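You operate a simulated robot arm through the tools that you are given. There is no shell and no other tool. Be economical: measure what you need, move in short steps, check, and stop when the job is done.

The job below is to be done with a simulated robot arm. You get a single attempt, and the scene is never put back.

JOB
Put things in order on the desk top. At the end: the silver steel key stands where the stone four stood; the stone four stands where the grey socks stood; the grey socks stands where the white filter pod stood; the jam jar is in the yellow bowl; the white filter pod from the desk top stands on top of the blue cool block; whatever was shut is shut again. Leave all else as you found it, and nothing knocked over.
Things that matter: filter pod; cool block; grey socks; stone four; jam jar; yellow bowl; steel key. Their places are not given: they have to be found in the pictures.

It is judged by the outcome, as a careful person would: the job done as asked, and still so three seconds after it is handed in. It fails if anything else is knocked over, pushed out of place, dropped, spilled or broken.

ROBOT AND FRAMES
A 7-joint arm with a two-finger parallel gripper, fixed in place. Base frame: the origin is at the foot of the arm, x ahead of it, y to its left, z up; the work surface is at about z = 0.74. Units: m, degrees, N and s.
With the tool pointing down near the work surface it reaches from about 0.3 to 0.68 m from the base axis. Its first joint turns from -66.0 to 66.0 degrees. Payload 1.57 kg.
The TCP is the grasp point between the finger pads, 0.03 m short of the fingertips. In the tool frame z runs along the fingers and y along their closing line. Largest opening 0.11 m; finger width 0.024, thickness 0.012; the body of the gripper, 0.048 by 0.112 m, starts 0.078 m behind the TCP.
Orientation is that of the tool frame in the base frame, as a unit quaternion [x, y, z, w]. With the fingers straight down and closing along the base's y, the tool's x points along the base's -x, its y along +y and its z along -z.

CONTROLS
- The arm moves only by the tool jog_arm. Its argument "increments" is text: rows parted by semicolons, each of 7 numbers parted by spaces: the shift along the base's x, y, z in units of 200 mm (1.0 is 200 mm), then the turn, a rotation vector about the base's x, y, z in units of 180 degrees (1.0 is 180 degrees), then the opening, from 0 (shut) to 1 (fully open). In form: x y z ax ay az grip; .... A call has 1 to 10 rows; each row is the pose to reach, as a shift and turn from the pose commanded when the call began. A call with a number of a shift or a turn outside -1 to 1 is refused whole. A row lasts 0.2 s, in which the tool goes at most 0.05 m and 8.6 degrees; a call with a longer step from one row to the next is refused whole, and so is a gripper value outside its range. A pose out of reach is approached as far as the arm can. The call stops where the force on the tool passes 40 N (or 10 N more than at its start, if that is more) or the arm is blocked; 0.2 s more then pass. Each finger travels about 0.108 m/s and halts on what it meets, pressing with about 30 N; the grip force reading is that of the motor and also rises with nothing between the fingers. The clock runs only during rows and for 0.2 s after the last one: add rows that repeat a pose to give the fingers time. It gives the time, the measured TCP pose, the force on the tool (base axes), the opening and the grip force at its end, in the units of the frame above (readings bear some noise), and new pictures: "pictures" is both (left out), scene, wrist or none.
- Cameras (640 x 400 px; columns grow to the right, rows downward): "scene" is fixed at [0.1741, -0.4232, 1.3777]; the picture's right is [0.48, -0.88, 0.00], its down [-0.70, -0.38, -0.60] and it looks along [0.53, 0.29, -0.80] (base axes); focal length 313 px, centre (320, 200). "wrist" rides on the gripper at [-0.036, 0, -0.08] in the tool frame; the picture's right is [0.00, -1.00, 0.00], its down [0.97, 0.00, -0.24] and it looks along [0.24, 0.00, 0.97] (tool axes); focal length 218 px, centre (320, 200).
- locate(camera, pixels): for up to 12 pixels [column, row] of the newest picture of that camera ("zoom" is the newest enlarged one), the place [x, y, z] in the base frame of the surface seen there, good to about 0.003 m. The clock stands still meanwhile.
- inspect(camera, box): a new picture of the part [left, top, right, bottom] of that camera's present view, enlarged. The clock stands still meanwhile.
- sign_off(): hands the job in; it is judged then, once.

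Go step by step. Measure first, check grasps and placings, and put right what went wrong. The budget is 80 turns and 120 pictures, counting those below and the enlarged ones. Unless the task says otherwise, let go and move clear before handing in, and close with one line.

The tools are called after "Call:" as a command line: name --argument value ..., lists and objects as JSON in quotes. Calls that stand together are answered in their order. jog_arm: Moves the arm, as the interface text tells. Its arguments: {"type":"object","properties":{"increments":{"type":"string"},"pictures":{"type":"string","enum":["both","scene","wrist","none"]}},"required":["increments"]} The other tools are called the same way: locate (camera, pixels) gives the place of the surface under pixels of a picture; inspect (camera, box) takes an enlarged picture of a part of a camera's view; sign_off () hands the job in.

At the start:

```text
time: 0.0
tcp_pos: [0.3932, -0.2749, 1.095]
ee_rot: [-0.001, 1.0, 0.0, -0.001]
wrist_force: [0.3, -0.3, -0.3]
width: 0.1101
finger_force: 0.1
```

scene: 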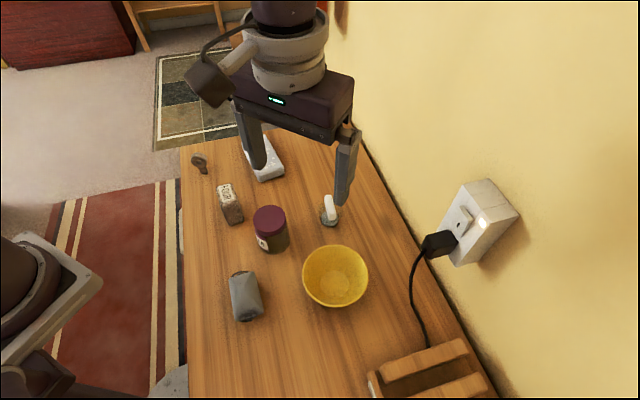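
wrist: 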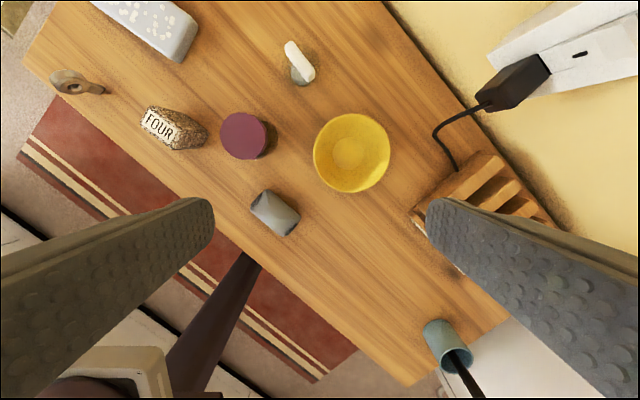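

The pictures show the key (scene 199,163), the stone four (230,204), the jar (270,228), the socks (245,297), the bowl (335,275), a pod (330,210) and a white block (265,158). I'll enlarge and measure these first.

Call:
inspect --camera "scene" --box '[170, 120, 390, 340]'

Call:
inspect --camera "wrist" --box '[20, 0, 420, 250]'

Call:
locate --camera "wrist" --pixels '[[68, 80], [98, 89], [145, 120], [203, 137], [178, 125], [243, 135], [275, 213], [300, 62], [302, 78], [351, 153], [350, 116], [150, 25]]'

```text
1.82 times, centred on (280, 230) of scene
```

zoom: 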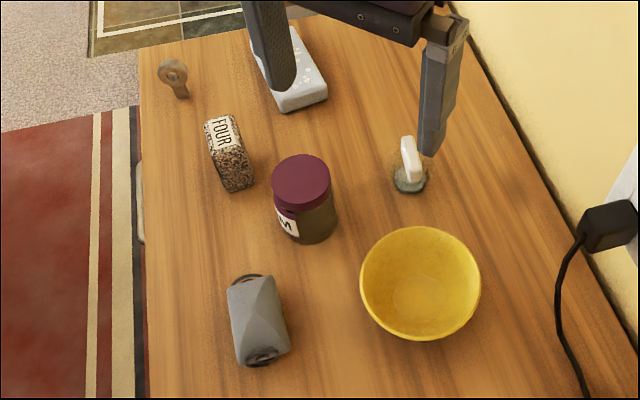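

```text
1.60 times, centred on (220, 125) of wrist
```

zoom: 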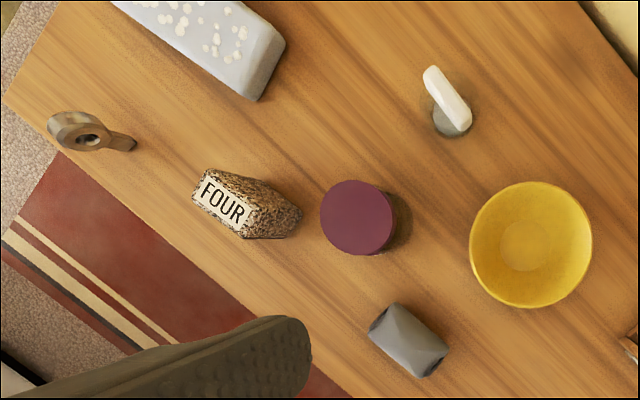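

```text
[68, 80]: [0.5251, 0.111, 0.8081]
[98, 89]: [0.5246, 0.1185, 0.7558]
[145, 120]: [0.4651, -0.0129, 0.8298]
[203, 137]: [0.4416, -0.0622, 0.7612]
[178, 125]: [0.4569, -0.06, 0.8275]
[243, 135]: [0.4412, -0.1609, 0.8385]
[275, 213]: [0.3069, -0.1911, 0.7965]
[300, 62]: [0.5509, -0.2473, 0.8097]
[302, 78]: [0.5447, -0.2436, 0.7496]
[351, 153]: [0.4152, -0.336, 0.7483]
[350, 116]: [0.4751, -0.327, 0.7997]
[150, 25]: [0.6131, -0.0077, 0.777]
```

The pod looks like a white slab on a grey foot, and the light blue block at the wrist picture's top-left is probably the cool block. I'll enlarge both, along with the key.

Call:
inspect --camera "wrist" --box '[260, 20, 340, 100]'

Call:
inspect --camera "scene" --box '[300, 180, 360, 240]'

Call:
inspect --camera "scene" --box '[180, 130, 300, 230]'

```text
5.00 times, centred on (300, 60) of wrist
```

zoom: 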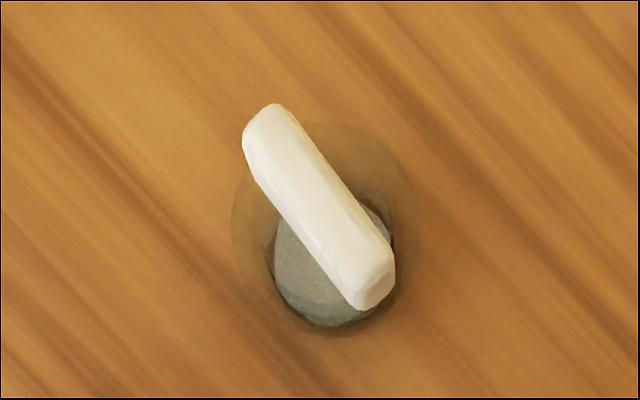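

```text
6.67 times, centred on (330, 210) of scene
```

zoom: 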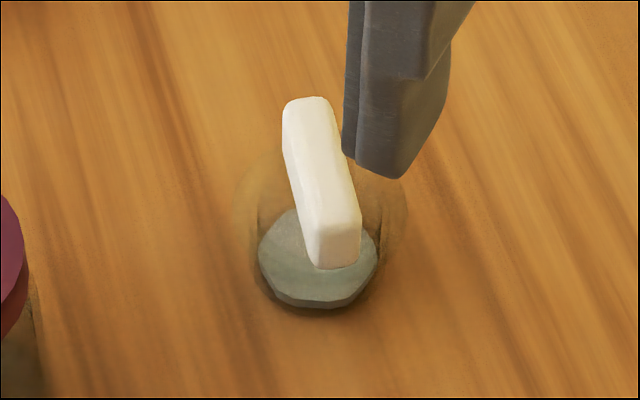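

```text
4.00 times, centred on (240, 180) of scene
```

zoom: 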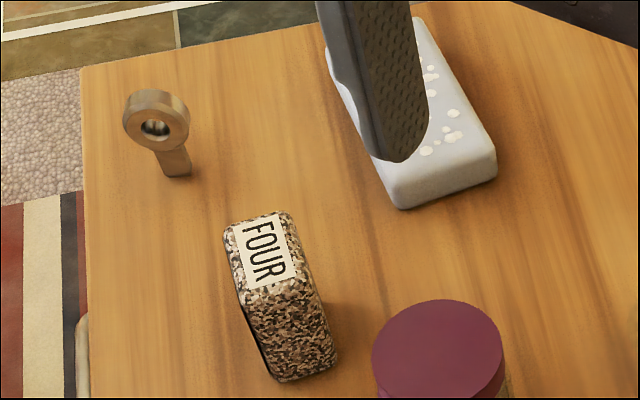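

The pod seems to have a faint halo round it, which could be clear glass, so I need a closer view. I'll move the hand above it, staying well clear.

Call:
jog_arm --increments "0.13 0.03 -0.15 0 0 0 1; 0.26 0.07 -0.3 0 0 0 1; 0.38 0.11 -0.45 0 0 0 1; 0.5 0.15 -0.57 0 0 0 1; 0.5 0.15 -0.57 0 0 0 1"

Call:
inspect --camera "scene" --box '[290, 170, 370, 250]'

```text
time: 1.2
tcp_pos: [0.4929, -0.2435, 0.9819]
ee_rot: [0.0, 1.0, -0.001, 0.0]
wrist_force: [-0.4, 0.7, 1.3]
width: 0.11
finger_force: 0.1
```

scene: 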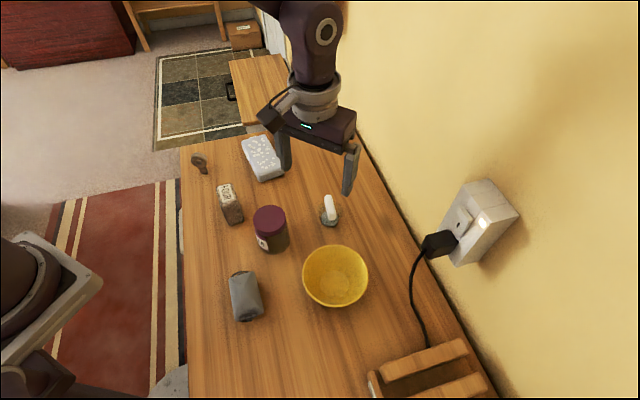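
wrist: 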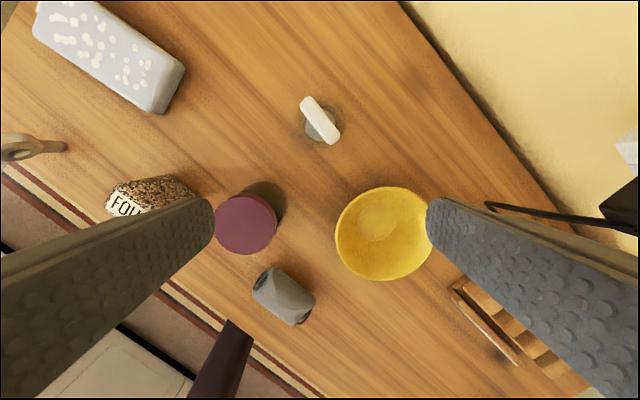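

```text
5.00 times, centred on (330, 210) of scene
```

zoom: 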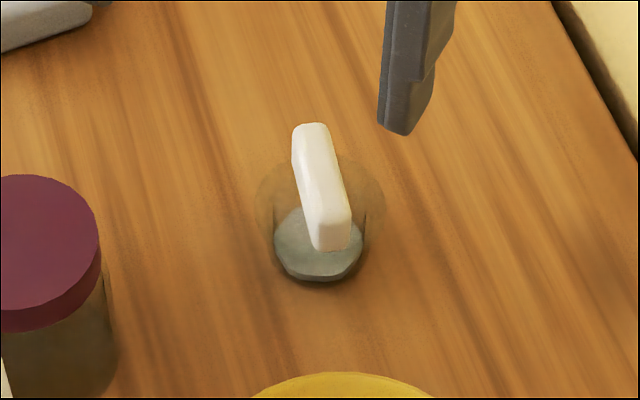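

The cool block also shows fully now (wrist 110,50). I'll locate points on the pod and the block.

Call:
inspect --camera "wrist" --box '[280, 80, 360, 160]'

Call:
locate --camera "zoom" --pixels '[[312, 130], [312, 170], [330, 245], [300, 160], [300, 235], [318, 275], [350, 262], [275, 195], [370, 190], [300, 300]]'

Call:
locate --camera "wrist" --pixels '[[36, 20], [98, 5], [180, 68], [153, 108], [305, 100], [333, 140], [308, 132], [263, 290], [296, 318], [260, 272], [312, 297], [245, 223]]'

```text
5.00 times, centred on (320, 120) of wrist
```

zoom: 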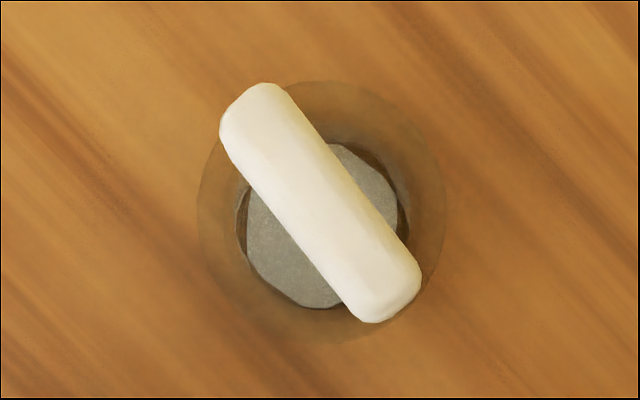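

```text
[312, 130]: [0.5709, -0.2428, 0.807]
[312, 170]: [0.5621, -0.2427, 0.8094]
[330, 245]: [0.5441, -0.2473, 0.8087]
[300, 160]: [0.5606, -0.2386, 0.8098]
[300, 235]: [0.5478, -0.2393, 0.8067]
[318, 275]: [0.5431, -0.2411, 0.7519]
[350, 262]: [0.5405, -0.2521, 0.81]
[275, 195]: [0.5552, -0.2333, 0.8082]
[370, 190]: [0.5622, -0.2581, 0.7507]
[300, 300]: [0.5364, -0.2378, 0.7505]
```

```text
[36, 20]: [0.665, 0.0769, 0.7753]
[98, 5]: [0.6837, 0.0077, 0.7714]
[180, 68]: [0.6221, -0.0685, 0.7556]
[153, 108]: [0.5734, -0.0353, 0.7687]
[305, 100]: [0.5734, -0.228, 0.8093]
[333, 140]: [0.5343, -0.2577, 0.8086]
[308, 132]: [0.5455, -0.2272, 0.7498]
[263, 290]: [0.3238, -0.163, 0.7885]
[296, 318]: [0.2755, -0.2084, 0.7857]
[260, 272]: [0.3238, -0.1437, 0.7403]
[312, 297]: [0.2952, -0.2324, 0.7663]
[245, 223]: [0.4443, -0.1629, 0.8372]
```

The halo is a crisp ring, which suggests a see-through body. I'll locate points on the ring.

Call:
locate --camera "zoom" --pixels '[[215, 220], [430, 200], [330, 100], [390, 140], [280, 325], [245, 230], [380, 165], [188, 220], [460, 200], [225, 125], [265, 90], [390, 310]]'

Call:
inspect --camera "wrist" --box '[230, 240, 330, 340]'

Call:
inspect --camera "scene" --box '[230, 125, 310, 195]'

```text
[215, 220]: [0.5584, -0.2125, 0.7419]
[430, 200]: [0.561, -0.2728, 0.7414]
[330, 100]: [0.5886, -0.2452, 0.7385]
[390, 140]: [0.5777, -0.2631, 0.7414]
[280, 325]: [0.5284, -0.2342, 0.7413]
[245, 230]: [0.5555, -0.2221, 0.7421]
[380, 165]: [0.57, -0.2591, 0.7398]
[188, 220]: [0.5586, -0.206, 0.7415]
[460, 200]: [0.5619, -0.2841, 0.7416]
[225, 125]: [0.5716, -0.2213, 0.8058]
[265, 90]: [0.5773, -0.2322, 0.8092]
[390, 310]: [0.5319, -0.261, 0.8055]
```

```text
4.00 times, centred on (280, 290) of wrist
```

zoom: 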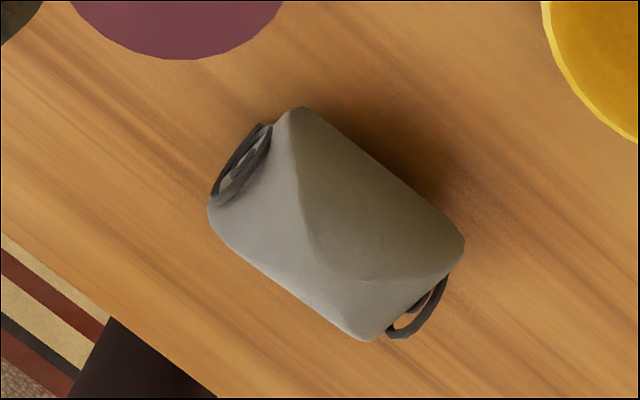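

```text
5.71 times, centred on (270, 160) of scene
```

zoom: 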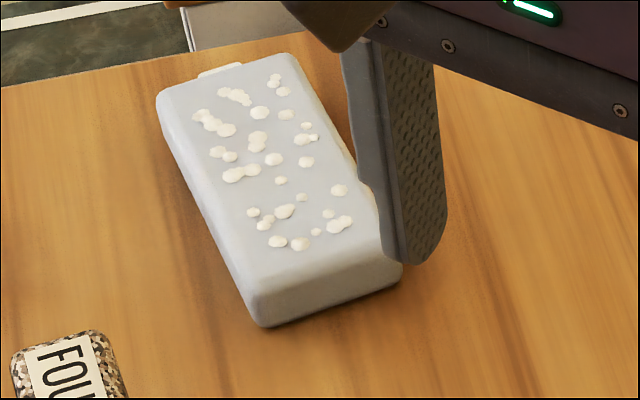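

The depth readings see through the ring, so the pod has a clear body of about 0.06 m, with a white bar on top (top at z 0.81, centre about 0.554, -0.244). I'll tilt the hand for an oblique view to find the rim height.

Call:
jog_arm --increments "-0.08 0 0 0 -0.047 0 1; -0.16 0 0 0 -0.094 0 1; -0.24 0 -0.02 0 -0.141 0 1; -0.32 0 -0.05 0 -0.188 0 1; -0.4 0 -0.1 0 -0.235 0 1; -0.48 0 -0.15 0 -0.282 0 1; -0.56 0 -0.15 0 -0.329 0 1; -0.56 0 -0.15 0 -0.376 0 1; -0.56 0 -0.15 0 -0.376 0 1" --pictures "wrist"

Call:
inspect --camera "wrist" --box '[270, 130, 370, 230]'

```text
time: 3.2
tcp_pos: [0.3809, -0.2464, 0.9513]
ee_rot: [0.0, 0.83, -0.001, 0.557]
wrist_force: [0.0, -0.7, -0.2]
width: 0.11
finger_force: 0.0
out of reach, approached as far as the arm can: row 4
```

wrist: 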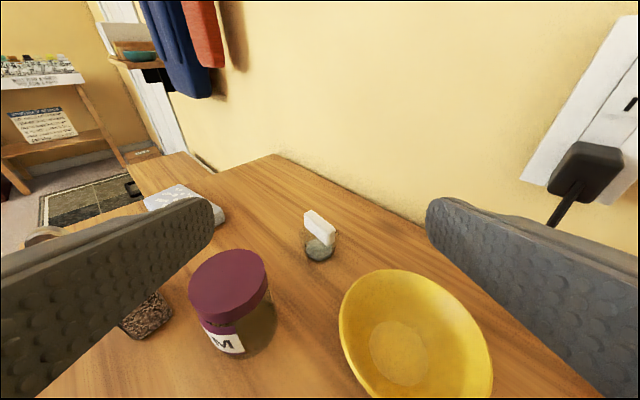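

```text
4.00 times, centred on (320, 180) of wrist
```

zoom: 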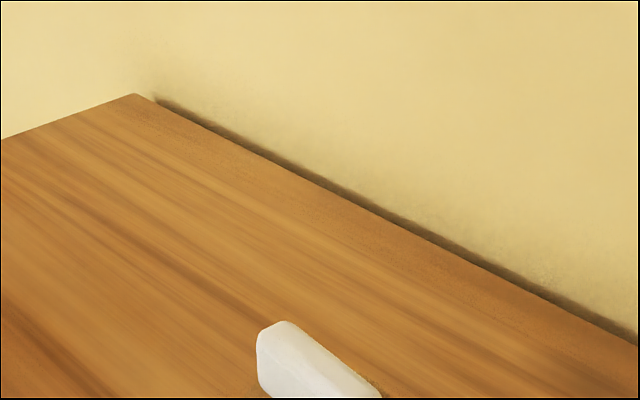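

Call:
inspect --camera "wrist" --box '[280, 195, 360, 275]'

Call:
inspect --camera "wrist" --box '[170, 230, 510, 398]'

```text
5.00 times, centred on (320, 235) of wrist
```

zoom: 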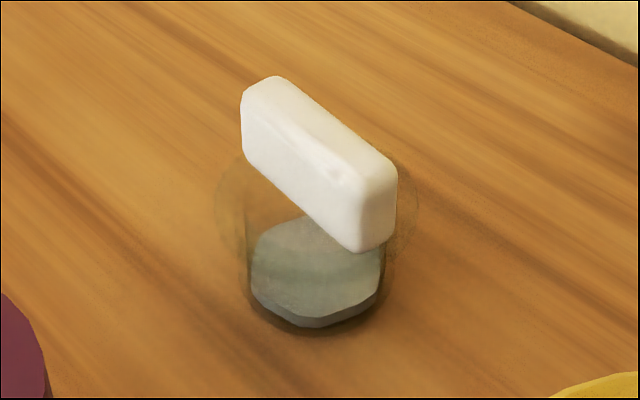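

```text
1.88 times, centred on (340, 314) of wrist
```

zoom: 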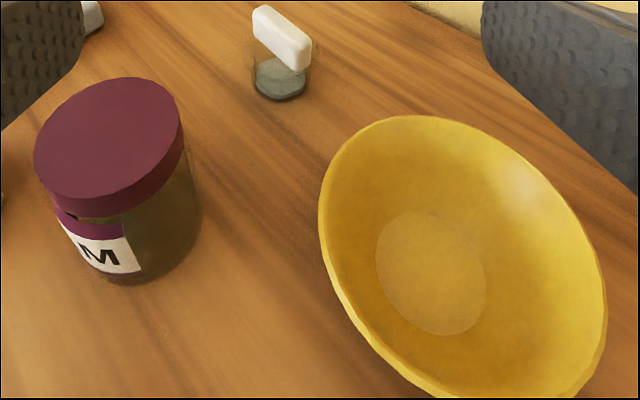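

Now it's clear: the pod is a glass cylinder with a wide flange and a white bar handle on top (z about 0.785–0.81). Next I'll straighten the hand and view the block, key and stone from above.

Call:
jog_arm --increments "0.06 0.12 0.05 0 0.047 0 1; 0.12 0.24 0.1 0 0.094 0 1; 0.18 0.36 0.15 0 0.141 0 1; 0.24 0.48 0.2 0 0.188 0 1; 0.3 0.6 0.25 0 0.235 0 1; 0.36 0.72 0.25 0 0.282 0 1; 0.42 0.84 0.25 0 0.329 0 1; 0.5 0.98 0.25 0 0.376 0 1; 0.5 0.98 0.25 0 0.376 0 1" --pictures "wrist"

```text
time: 5.2
tcp_pos: [0.4793, -0.0494, 1.0012]
ee_rot: [0.0, 1.0, -0.001, 0.0]
wrist_force: [-0.2, 0.0, 0.2]
width: 0.1099
finger_force: 0.0
```

wrist: 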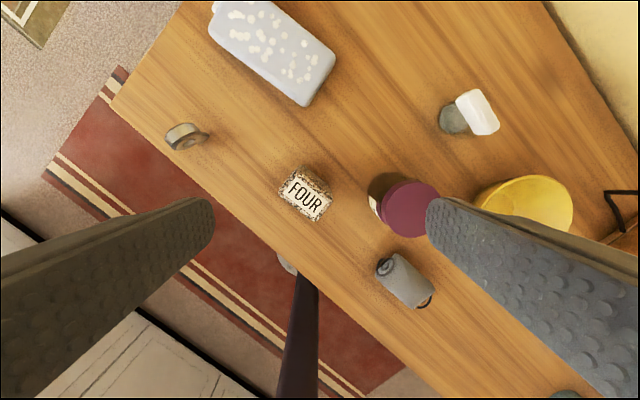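

From here I can see the block, key and stone nearly from above. I'll zoom in and measure them.

Call:
inspect --camera "wrist" --box '[150, 0, 350, 125]'

Call:
locate --camera "wrist" --pixels '[[212, 35], [235, 2], [332, 60], [303, 103], [272, 52], [300, 96], [327, 62], [240, 8], [216, 33]]'

Call:
inspect --camera "wrist" --box '[150, 105, 350, 230]'

Call:
locate --camera "zoom" --pixels '[[52, 85], [170, 75], [150, 100], [180, 95], [110, 95], [420, 255], [470, 210], [580, 260], [540, 360], [495, 285], [560, 330], [510, 200]]'

```text
3.20 times, centred on (250, 62) of wrist
```

zoom: 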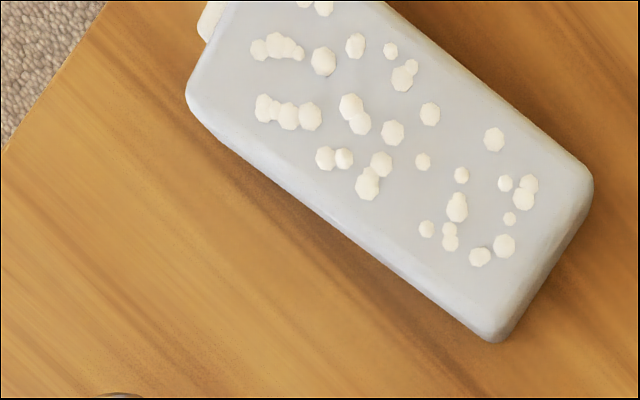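

```text
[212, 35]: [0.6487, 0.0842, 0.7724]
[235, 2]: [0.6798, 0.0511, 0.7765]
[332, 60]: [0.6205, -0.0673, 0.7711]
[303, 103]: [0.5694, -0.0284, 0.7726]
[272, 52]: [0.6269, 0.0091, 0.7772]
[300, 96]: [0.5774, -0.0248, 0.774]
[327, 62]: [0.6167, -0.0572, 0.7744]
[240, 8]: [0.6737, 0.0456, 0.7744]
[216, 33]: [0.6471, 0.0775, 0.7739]
```

```text
3.20 times, centred on (250, 168) of wrist
```

zoom: 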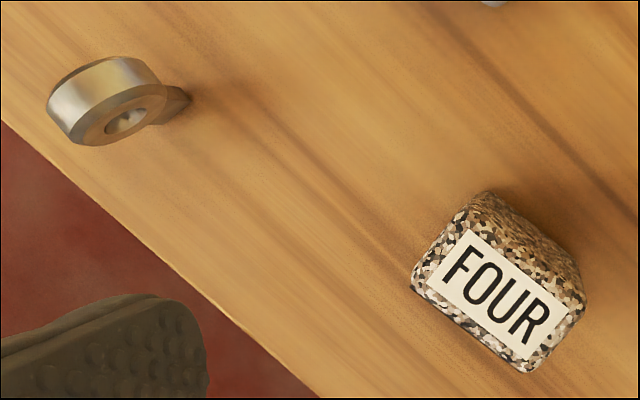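

```text
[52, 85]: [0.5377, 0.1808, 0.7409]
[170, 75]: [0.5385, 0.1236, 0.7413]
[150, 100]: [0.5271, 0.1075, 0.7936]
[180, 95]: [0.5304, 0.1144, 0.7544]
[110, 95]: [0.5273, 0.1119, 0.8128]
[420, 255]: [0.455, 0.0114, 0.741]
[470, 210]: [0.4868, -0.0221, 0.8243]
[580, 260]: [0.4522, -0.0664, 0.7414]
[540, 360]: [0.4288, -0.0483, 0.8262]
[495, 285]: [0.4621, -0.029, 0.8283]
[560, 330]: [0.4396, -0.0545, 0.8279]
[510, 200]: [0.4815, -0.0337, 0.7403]
```

I measured the cool block top at z 0.775, centred near (0.63, 0.009). The desk's long axis lies about 55° from x, and the pod's bar at about 38.5°. I'll go above the pod with the fingers turned to close across the bar.

Call:
jog_arm --increments "0.06 -0.16 -0.08 0 0 0.036 0.6; 0.12 -0.32 -0.16 0 0 0.072 0.5; 0.18 -0.48 -0.25 0 0 0.108 0.5; 0.25 -0.65 -0.33 0 0 0.144 0.5; 0.31 -0.81 -0.41 0 0 0.18 0.5; 0.376 -0.976 -0.5 0 0 0.214 0.5; 0.376 -0.976 -0.5 0 0 0.214 0.5" --pictures "both"

```text
time: 6.8
tcp_pos: [0.5555, -0.2423, 0.9023]
ee_rot: [-0.331, 0.944, 0.0, 0.001]
wrist_force: [-0.6, -0.5, 0.1]
width: 0.0552
finger_force: 0.0
```

scene: 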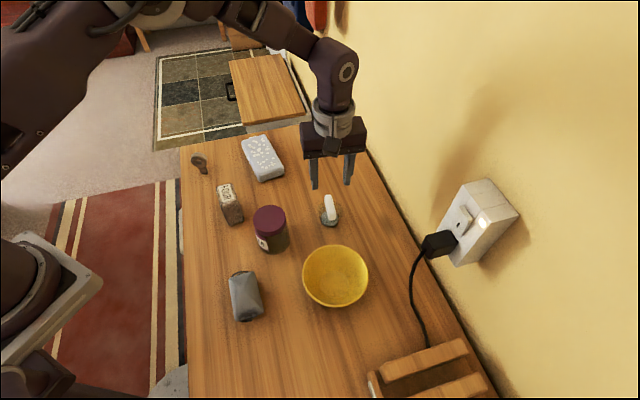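
wrist: 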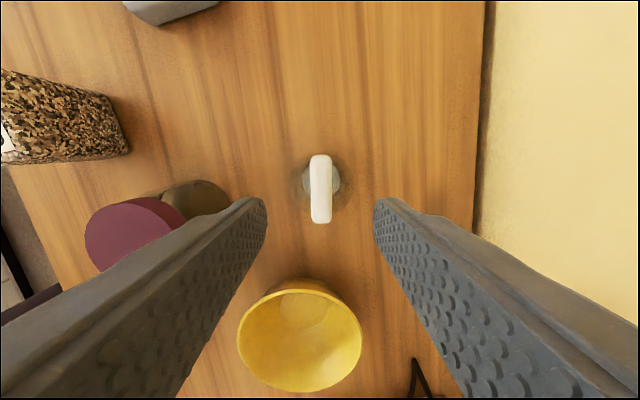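

The bar lines up with the fingers (col 321, row 189 against an expected 192). I'll go down to TCP z 0.818 and close.

Call:
jog_arm --increments "0 0 -0.2 0 0 0 0.5; 0 0 -0.36 0 0 0 0.5; 0 0 -0.42 0 0 0 0.5; 0 0 -0.42 0 0 0 0.5; 0 0 -0.42 0 0 0 0; 0 0 -0.42 0 0 0 0; 0 0 -0.42 0 0 0 0" --pictures "wrist"

```text
time: 8.4
tcp_pos: [0.5546, -0.2447, 0.8167]
ee_rot: [-0.33, 0.944, 0.0, 0.0]
wrist_force: [-0.3, 1.1, -0.5]
width: 0.0168
finger_force: 29.8
```

wrist: 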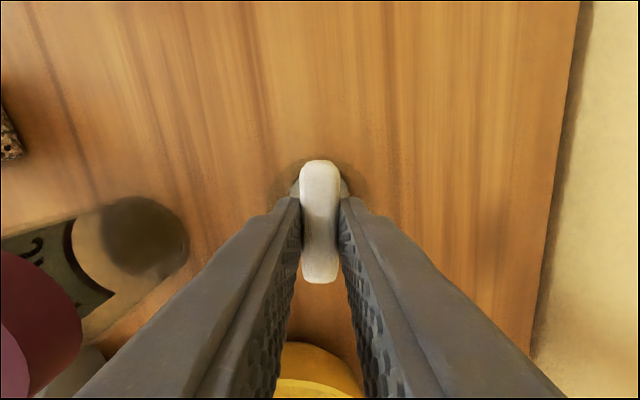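

The bar is gripped at 0.017 m. I'll lift and check that the whole pod comes up.

Call:
jog_arm --increments "0 0 0.1 0 0 0 0; 0 0 0.3 0 0 0 0; 0 0 0.5 0 0 0 0; 0.06 0.2 0.5 0 0 0 0; 0.12 0.4 0.5 0 0 0 0; 0.18 0.6 0.5 0 0 0 0; 0.18 0.6 0.5 0 0 0 0"

Call:
inspect --camera "scene" --box '[230, 110, 390, 210]'

```text
time: 10.0
tcp_pos: [0.5906, -0.1254, 0.92]
ee_rot: [-0.33, 0.944, -0.001, 0.0]
wrist_force: [1.0, 0.1, -0.5]
width: 0.0171
finger_force: 29.6
```

scene: 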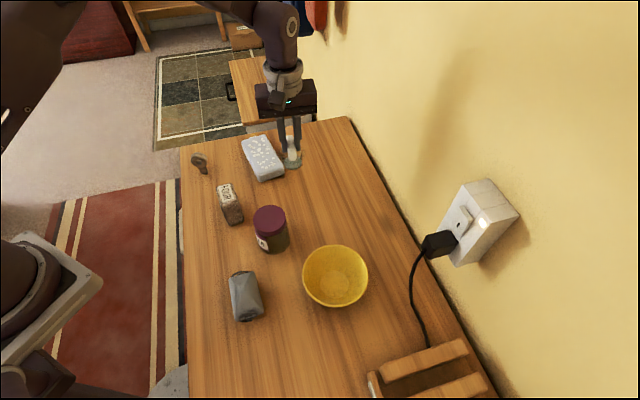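
wrist: 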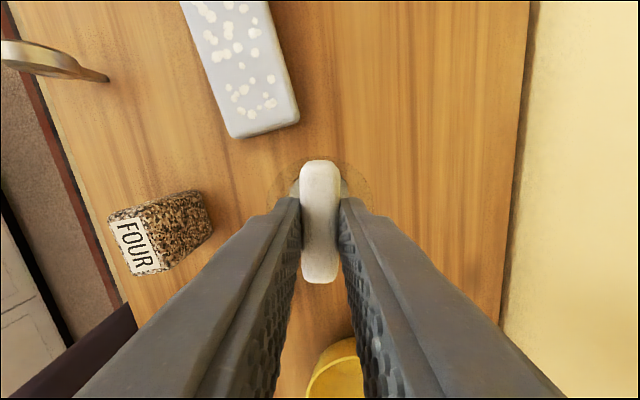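

```text
4.00 times, centred on (310, 160) of scene
```

zoom: 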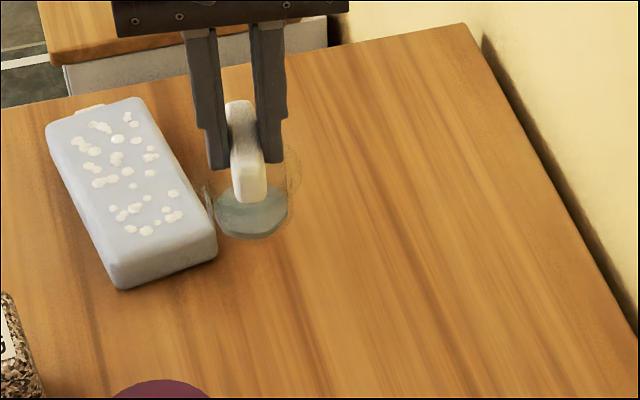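

The whole pod came up cleanly. Next I'll carry it above the block centre (0.629, 0.009), stop about 8 mm above the surface and check.

Call:
jog_arm --increments "0.05 0.17 0 0 0 0 0; 0.1 0.34 0 0 0 0 0; 0.15 0.51 0 0 0 0 0; 0.192 0.67 0 0 0 0 0; 0.192 0.67 -0.15 0 0 0 0; 0.192 0.67 -0.28 0 0 0 0; 0.192 0.67 -0.28 0 0 0 0" --pictures "wrist"

Call:
inspect --camera "scene" --box '[210, 100, 330, 200]'

```text
time: 11.6
tcp_pos: [0.6308, 0.0097, 0.8638]
ee_rot: [-0.329, 0.944, -0.001, 0.0]
wrist_force: [0.1, 0.1, -0.3]
width: 0.0169
finger_force: 30.0
```

wrist: 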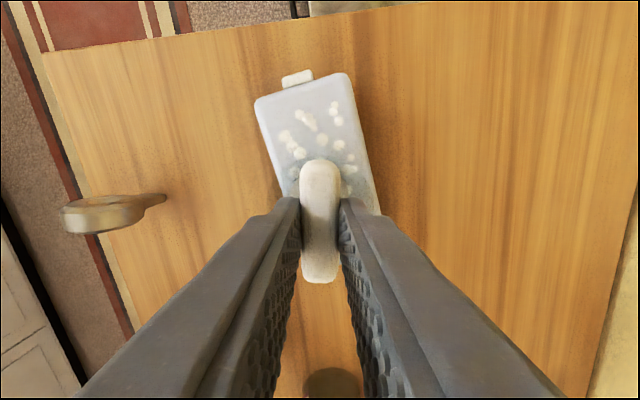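

```text
4.00 times, centred on (270, 150) of scene
```

zoom: 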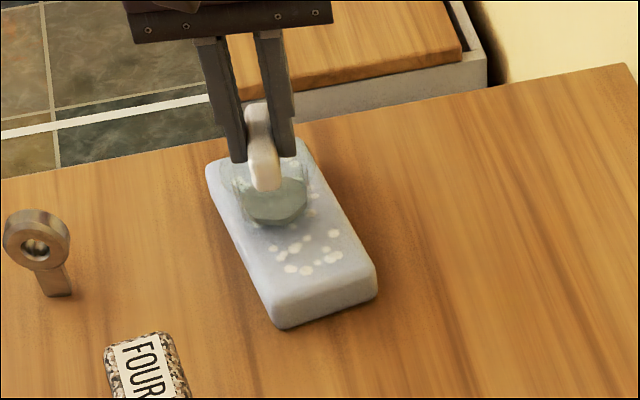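

The pod hangs over the middle of the block. I'll lower it 10 mm and read the force.

Call:
jog_arm --increments "0 0 -0.03 0 0 0 0; 0 0 -0.05 0 0 0 0; 0 0 -0.05 0 0 0 0" --pictures "none"

```text
time: 12.4
tcp_pos: [0.631, 0.0099, 0.8519]
ee_rot: [-0.33, 0.944, 0.0, 0.001]
wrist_force: [0.4, -0.1, -0.6]
width: 0.0167
finger_force: 30.4
```

Call:
jog_arm --increments "0 0 -0.005 0 0 0 0; 0 0 -0.01 0 0 0 0; 0 0 -0.01 0 0 0 0" --pictures "none"

```text
time: 13.2
tcp_pos: [0.6303, 0.0091, 0.8515]
ee_rot: [-0.33, 0.944, 0.0, 0.001]
wrist_force: [-2.5, 0.2, 20.2]
width: 0.0169
finger_force: 29.9
```

It touched at z 0.8515 with 20 N. I'll back off 1.5 mm, release with a small opening, and rise.

Call:
jog_arm --increments "0 0 0.007 0 0 0 0; 0 0 0.007 0 0 0 0.3; 0 0 0.007 0 0 0 0.45; 0 0 0.007 0 0 0 0.45; 0 0 0.1 0 0 0 0.45; 0 0 0.3 0 0 0 0.45; 0 0 0.5 0 0 0 0.45" --pictures "wrist"

Call:
inspect --camera "scene" --box '[210, 100, 330, 200]'

```text
time: 14.8
tcp_pos: [0.628, 0.0086, 0.9507]
ee_rot: [-0.33, 0.944, -0.001, 0.001]
wrist_force: [0.1, 0.2, -0.1]
width: 0.0495
finger_force: 0.2
```

wrist: 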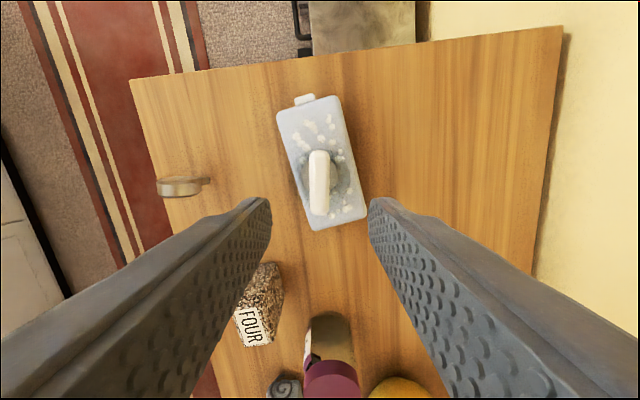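

```text
4.00 times, centred on (270, 150) of scene
```

zoom: 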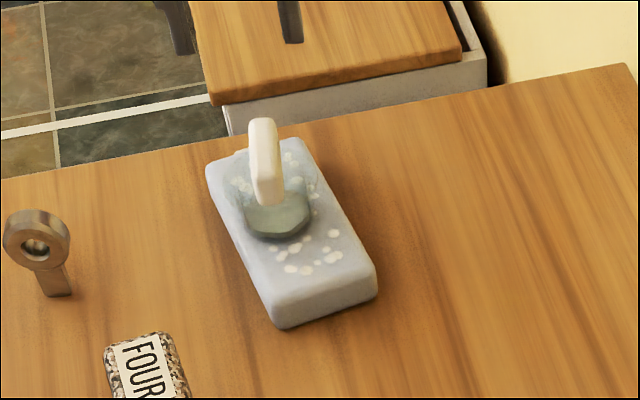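

The pod stands upright on the block. Next are the socks, so I'll move to a spot above them for measuring.

Call:
jog_arm --increments "-0.12 -0.12 0.1 0 0 0 0.6; -0.26 -0.26 0.15 0 0 0 0.8; -0.4 -0.4 0.15 0 0 0 1; -0.55 -0.55 0.15 0 0 0 1; -0.7 -0.7 0.15 0 0 0 1; -0.85 -0.85 0.15 0 0 0 1; -1 -1 0.15 0 0 0 1; -1 -1 0.15 0 0 0 1" --pictures "none"

Call:
jog_arm --increments "-0.2 0 0 0 0 0 1; -0.4 0 0 0 0 0 1; -0.4 0 0 0 0 0 1" --pictures "wrist"

```text
time: 16.6
tcp_pos: [0.4302, -0.1902, 0.98]
ee_rot: [-0.33, 0.944, 0.0, 0.001]
wrist_force: [-0.4, -0.1, 0.0]
width: 0.1098
finger_force: 0.1
```

```text
time: 17.4
tcp_pos: [0.3488, -0.1877, 0.9785]
ee_rot: [-0.329, 0.944, 0.0, 0.0]
wrist_force: [-0.3, -0.1, 1.0]
width: 0.11
finger_force: 0.0
```

wrist: 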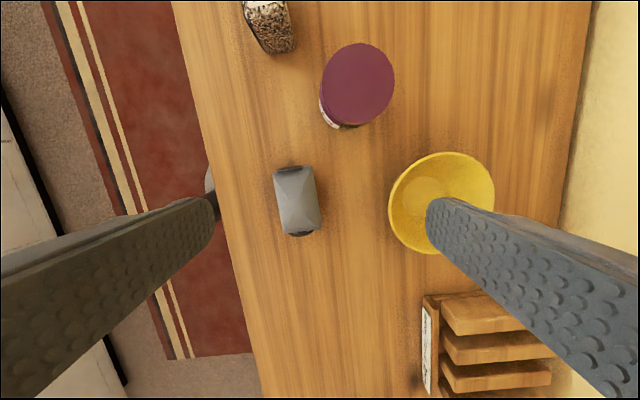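

Socks, jar and bowl are all in view. I'll measure them.

Call:
locate --camera "wrist" --pixels '[[358, 84], [324, 75], [391, 88], [365, 45], [345, 125], [440, 157], [397, 205], [490, 195], [425, 247], [440, 190], [425, 185], [440, 205]]'

Call:
inspect --camera "wrist" --box '[250, 150, 350, 250]'

Call:
locate --camera "zoom" --pixels '[[260, 80], [400, 80], [425, 300], [290, 310], [340, 195], [265, 180], [415, 190], [330, 75], [355, 325], [330, 340], [330, 68], [360, 200]]'

```text
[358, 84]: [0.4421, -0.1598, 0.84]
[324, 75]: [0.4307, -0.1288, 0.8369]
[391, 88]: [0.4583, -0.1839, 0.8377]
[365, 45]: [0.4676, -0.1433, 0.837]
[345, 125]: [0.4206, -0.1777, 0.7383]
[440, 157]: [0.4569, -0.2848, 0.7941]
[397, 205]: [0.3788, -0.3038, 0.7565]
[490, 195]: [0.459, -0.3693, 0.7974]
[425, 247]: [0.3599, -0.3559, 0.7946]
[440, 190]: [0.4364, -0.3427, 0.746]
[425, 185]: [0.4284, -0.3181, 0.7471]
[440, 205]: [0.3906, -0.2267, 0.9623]
```

```text
4.00 times, centred on (300, 200) of wrist
```

zoom: 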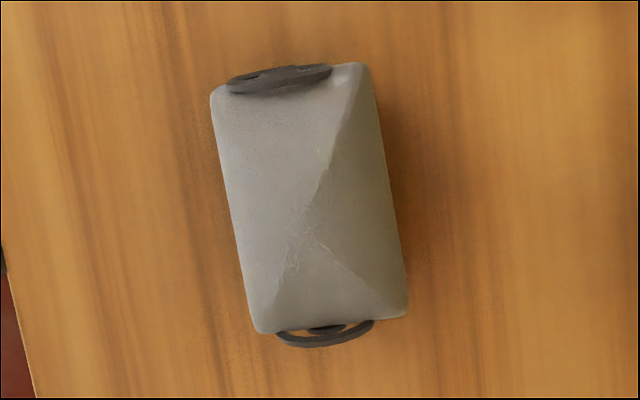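

```text
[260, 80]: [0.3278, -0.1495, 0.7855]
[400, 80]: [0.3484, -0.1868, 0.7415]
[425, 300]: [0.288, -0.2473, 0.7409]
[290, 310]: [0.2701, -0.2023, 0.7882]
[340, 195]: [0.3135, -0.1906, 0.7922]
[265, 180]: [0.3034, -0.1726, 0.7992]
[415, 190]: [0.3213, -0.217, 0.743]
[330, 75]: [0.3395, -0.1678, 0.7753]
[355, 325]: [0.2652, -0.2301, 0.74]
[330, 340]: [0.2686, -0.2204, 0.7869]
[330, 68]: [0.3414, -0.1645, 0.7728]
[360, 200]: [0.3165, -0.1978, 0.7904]
```

The socks are centred near (0.304, -0.185), with their long axis at about 49° and a width of 0.05. I'll move above them with the yaw aligned.

Call:
jog_arm --increments "-0.12 0.01 -0.1 0 0 0.029 1; -0.225 0.015 -0.25 0 0 0.058 1; -0.225 0.015 -0.45 0 0 0.058 1; -0.225 0.015 -0.45 0 0 0.058 1" --pictures "wrist"

```text
time: 18.4
tcp_pos: [0.3031, -0.1862, 0.8887]
ee_rot: [-0.414, 0.91, 0.0, 0.0]
wrist_force: [0.6, -0.3, 0.2]
width: 0.1101
finger_force: 0.0
```

wrist: 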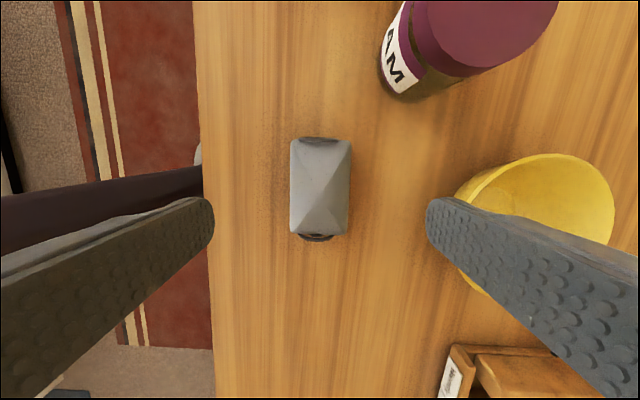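

The socks sit centred (col 320, row 187, as expected). I'll go down and grasp.

Call:
jog_arm --increments "0 0 -0.2 0 0 0 0.85; 0 0 -0.4 0 0 0 0.85; 0 0 -0.52 0 0 0 0.85; 0 0 -0.555 0 0 0 0.85; 0 0 -0.555 0 0 0 0.3; 0 0 -0.555 0 0 0 0.3; 0 0 -0.555 0 0 0 0.3; 0 0 -0.555 0 0 0 0.3" --pictures "wrist"

```text
time: 20.2
tcp_pos: [0.3025, -0.1887, 0.7787]
ee_rot: [-0.414, 0.91, 0.0, 0.0]
wrist_force: [-0.4, -0.2, 0.0]
width: 0.0524
finger_force: 30.4
```

wrist: 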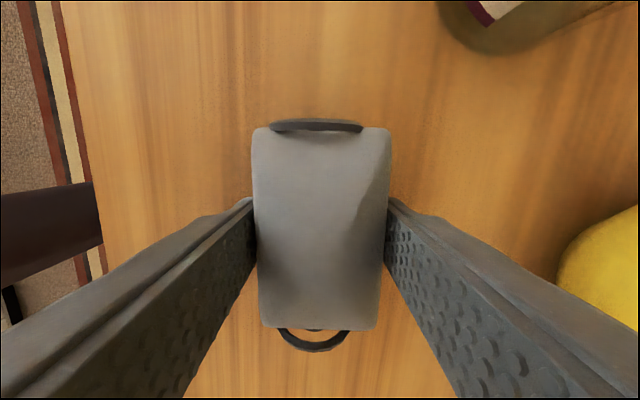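

The socks are gripped at 0.052 m. I'll lift them well above the jar and carry them toward the pod's old spot (0.5545, -0.2445).

Call:
jog_arm --increments "0 0 0.1 0 0 0 0.3; 0 0 0.3 0 0 0 0.3; 0 0 0.52 0 0 0 0.3; 0 0 0.75 0 0 0 0.3; 0.2 -0.05 0.8 0 0 0 0.3; 0.4 -0.1 0.8 0 0 0 0.3; 0.6 -0.15 0.8 0 0 0 0.3; 0.8 -0.2 0.8 0 0 0 0.3; 1 -0.25 0.8 0 0 0 0.3; 1 -0.25 0.8 0 0 0 0.3" --pictures "scene"

```text
time: 22.4
tcp_pos: [0.5066, -0.2354, 0.9383]
ee_rot: [-0.414, 0.91, 0.0, 0.0]
wrist_force: [-0.1, 0.5, -1.1]
width: 0.052
finger_force: 30.3
```

scene: 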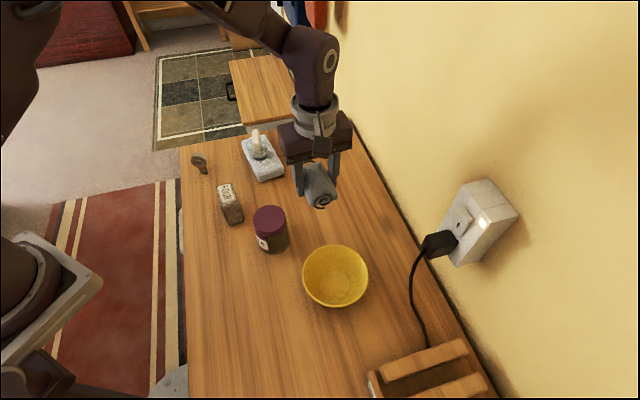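

They're held well. I'll move the last bit, lower to the grasp height, and read the force.

Call:
jog_arm --increments "0.12 -0.03 -0.1 0 0 0 0.3; 0.235 -0.055 -0.3 0 0 0 0.3; 0.235 -0.055 -0.5 0 0 0 0.3; 0.235 -0.055 -0.68 0 0 0 0.3; 0.235 -0.055 -0.77 0 0 0 0.3; 0.235 -0.055 -0.79 0 0 0 0.3; 0.235 -0.055 -0.79 0 0 0 0.3" --pictures "wrist"

```text
time: 24.0
tcp_pos: [0.5522, -0.2487, 0.7799]
ee_rot: [-0.414, 0.91, 0.0, 0.0]
wrist_force: [-0.5, -0.3, -0.6]
width: 0.0521
finger_force: 30.4
```

wrist: 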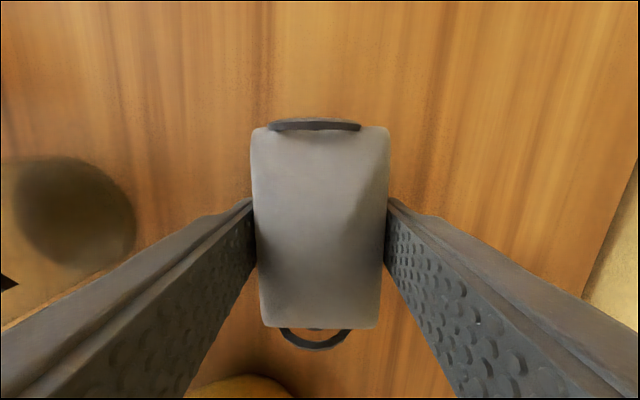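

The spot is right and it's about 1 mm above contact. I'll lower slightly, release and rise.

Call:
jog_arm --increments "0 0 -0.006 0 0 0 0.3; 0 0 -0.006 0 0 0 0.6; 0 0 -0.006 0 0 0 0.75; 0 0 -0.006 0 0 0 0.75; 0 0 0.15 0 0 0 0.75; 0 0 0.35 0 0 0 0.75; 0 0 0.6 0 0 0 0.75; 0 0 0.8 0 0 0 0.75; 0 0 0.95 0 0 0 0.75" --pictures "both"

```text
time: 26.0
tcp_pos: [0.5518, -0.2486, 0.9706]
ee_rot: [-0.414, 0.91, 0.0, 0.0]
wrist_force: [-0.5, 0.4, 0.5]
width: 0.0827
finger_force: 0.1
```

scene: 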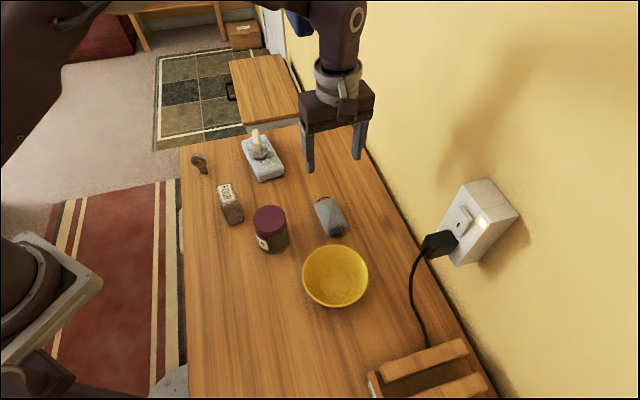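
wrist: 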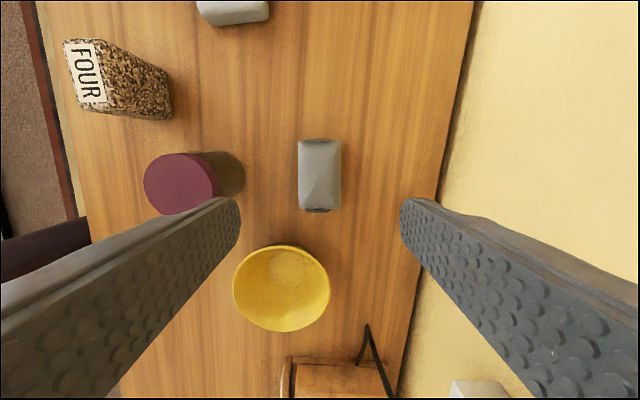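

The socks stand at the pod's old spot. Now I'll move above the stone to measure it.

Call:
jog_arm --increments "-0.07 0.15 0.05 0 0 0.01 1; -0.14 0.3 0.05 0 0 0.02 1; -0.21 0.45 0.05 0 0 0.028 1; -0.28 0.6 0.05 0 0 0.028 1; -0.35 0.75 0.05 0 0 0.028 1; -0.4 0.88 0.05 0 0 0.028 1; -0.45 1 0.05 0 0 0.028 1; -0.45 1 0.05 0 0 0.028 1" --pictures "wrist"

Call:
inspect --camera "wrist" --box '[240, 110, 370, 240]'

```text
time: 27.8
tcp_pos: [0.463, -0.0484, 0.9809]
ee_rot: [-0.454, 0.891, -0.001, 0.0]
wrist_force: [-0.4, 0.2, -0.1]
width: 0.1102
finger_force: 0.1
```

wrist: 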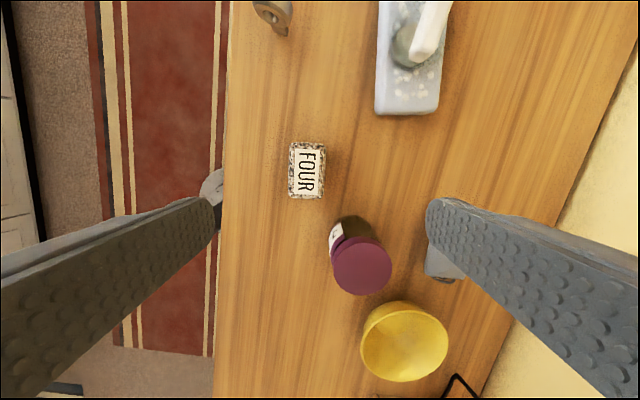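

```text
3.08 times, centred on (305, 175) of wrist
```

zoom: 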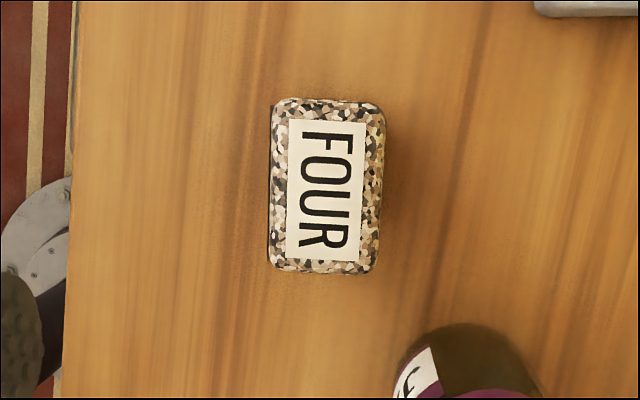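

Seen squarely from above, the stone's top measures about 0.038 by 0.06 m. I'll get its centre and corners.

Call:
locate --camera "zoom" --pixels '[[328, 186], [280, 110], [378, 112], [374, 264], [277, 264], [328, 108], [325, 265], [276, 186], [380, 186]]'

Call:
inspect --camera "scene" --box '[180, 140, 280, 240]'

```text
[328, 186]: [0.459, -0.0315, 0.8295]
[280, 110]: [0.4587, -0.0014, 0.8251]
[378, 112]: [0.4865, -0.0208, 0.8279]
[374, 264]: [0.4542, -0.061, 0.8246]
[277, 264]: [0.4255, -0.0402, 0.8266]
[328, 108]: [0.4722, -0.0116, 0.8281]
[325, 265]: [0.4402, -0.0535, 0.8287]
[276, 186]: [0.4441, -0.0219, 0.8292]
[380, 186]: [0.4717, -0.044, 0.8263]
```

```text
4.00 times, centred on (230, 190) of scene
```

zoom: 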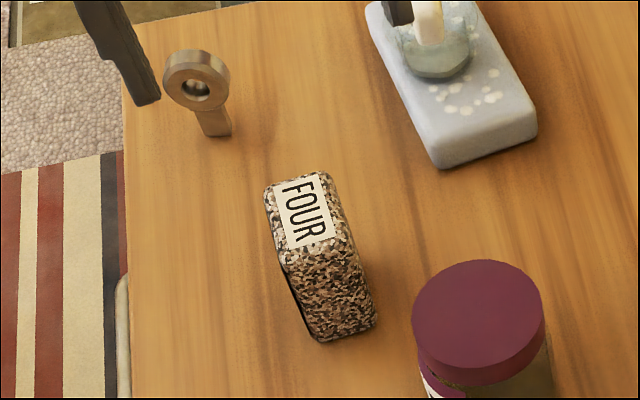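

The stone's centre is (0.457, -0.031). I'll align, go down with a 0.07 m opening, and grip around mid-height.

Call:
jog_arm --increments "-0.028 0.088 -0.1 0 0 -0.011 0.7; -0.028 0.088 -0.3 0 0 -0.011 0.65; -0.028 0.088 -0.5 0 0 -0.011 0.65; -0.028 0.088 -0.7 0 0 -0.011 0.65; -0.028 0.088 -0.88 0 0 -0.011 0.65; -0.028 0.088 -0.965 0 0 -0.011 0.65; -0.028 0.088 -0.965 0 0 -0.011 0.65; -0.028 0.088 -0.965 0 0 -0.011 0.15; -0.028 0.088 -0.965 0 0 -0.011 0.15; -0.028 0.088 -0.965 0 0 -0.011 0.15" --pictures "wrist"

```text
time: 30.0
tcp_pos: [0.4552, -0.0317, 0.7876]
ee_rot: [-0.438, 0.899, 0.0, 0.0]
wrist_force: [0.1, -0.1, -0.2]
width: 0.0399
finger_force: 30.1
```

wrist: 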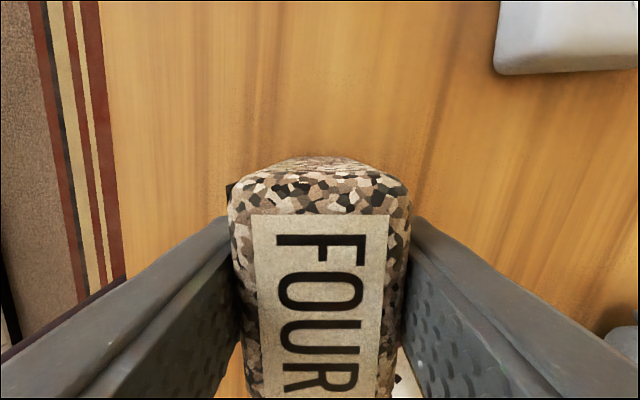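

The stone is gripped at 0.040 m. I'll lift it and carry it to the socks' old spot (0.305, -0.184), stopping high first.

Call:
jog_arm --increments "0 0 0.08 0 0 0 0.15; 0 0 0.25 0 0 0 0.15; 0 0 0.45 0 0 0 0.15; 0 0 0.65 0 0 0 0.15; -0.15 -0.15 0.65 0 0 0 0.15; -0.3 -0.3 0.65 0 0 0 0.15; -0.45 -0.45 0.65 0 0 0 0.15; -0.6 -0.61 0.65 0 0 0 0.15; -0.757 -0.765 0.65 0 0 0 0.15; -0.757 -0.765 0.65 0 0 0 0.15" --pictures "both"

```text
time: 32.2
tcp_pos: [0.3053, -0.1819, 0.9181]
ee_rot: [-0.439, 0.898, 0.0, 0.0]
wrist_force: [0.0, -0.6, -5.2]
width: 0.0399
finger_force: 29.7
```

scene: 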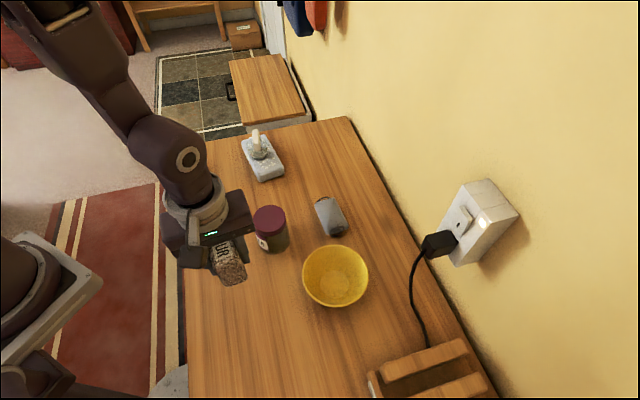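
wrist: 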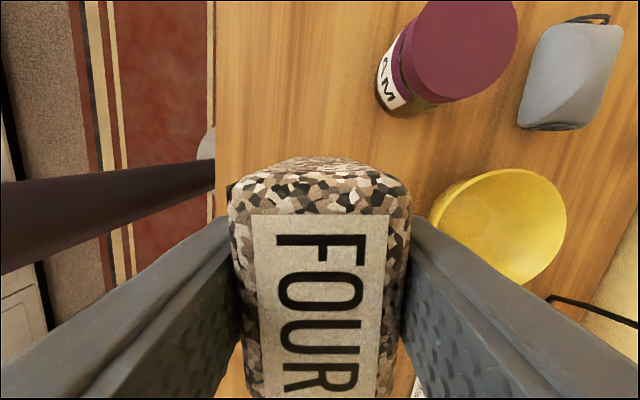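

It's held level over the spot, so I'll lower it to just above contact.

Call:
jog_arm --increments "0 0 -0.2 0 0 0 0.15; 0 0 -0.4 0 0 0 0.15; 0 0 -0.55 0 0 0 0.15; 0 0 -0.63 0 0 0 0.15; 0 0 -0.645 0 0 0 0.15; 0 0 -0.645 0 0 0 0.15" --pictures "none"

```text
time: 33.6
tcp_pos: [0.3045, -0.1849, 0.7902]
ee_rot: [-0.439, 0.899, 0.0, 0.0]
wrist_force: [-0.9, 0.2, -5.0]
width: 0.0401
finger_force: 29.5
```

Call:
jog_arm --increments "0 0 -0.006 0 0 0 0.15; 0 0 -0.009 0 0 0 0.15; 0 0 -0.009 0 0 0 0.15" --pictures "none"

```text
time: 34.4
tcp_pos: [0.3056, -0.1829, 0.7878]
ee_rot: [-0.438, 0.899, 0.0, 0.001]
wrist_force: [1.1, 1.0, 22.4]
width: 0.0398
finger_force: 30.0
```

It touched down at z 0.788. I'll ease up 1 mm, release and rise.

Call:
jog_arm --increments "0 0 0.004 0 0 0 0.15; 0 0 0.004 0 0 0 0.45; 0 0 0.004 0 0 0 0.65; 0 0 0.004 0 0 0 0.65; 0 0 0.15 0 0 0 0.65; 0 0 0.4 0 0 0 0.65; 0 0 0.65 0 0 0 0.65; 0 0 0.9 0 0 0 0.65; 0 0 0.9 0 0 0 0.65" --pictures "both"

```text
time: 36.4
tcp_pos: [0.3064, -0.1851, 0.9682]
ee_rot: [-0.438, 0.899, 0.0, 0.0]
wrist_force: [0.2, 0.4, 0.6]
width: 0.0718
finger_force: 0.0
```

scene: 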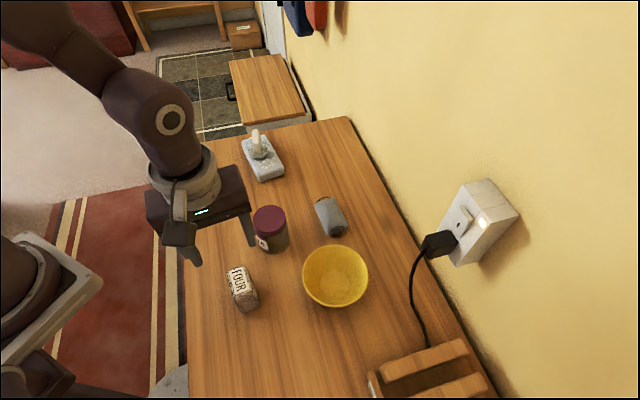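
wrist: 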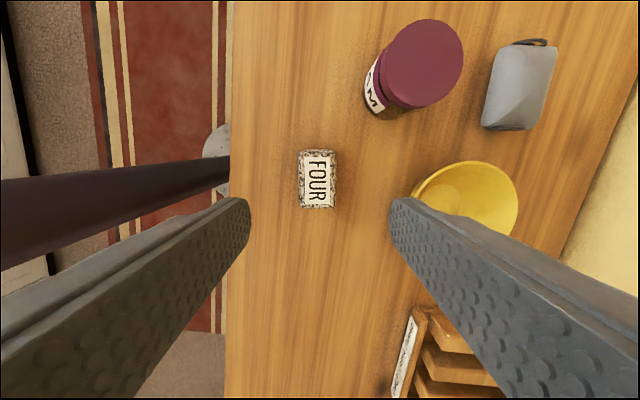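

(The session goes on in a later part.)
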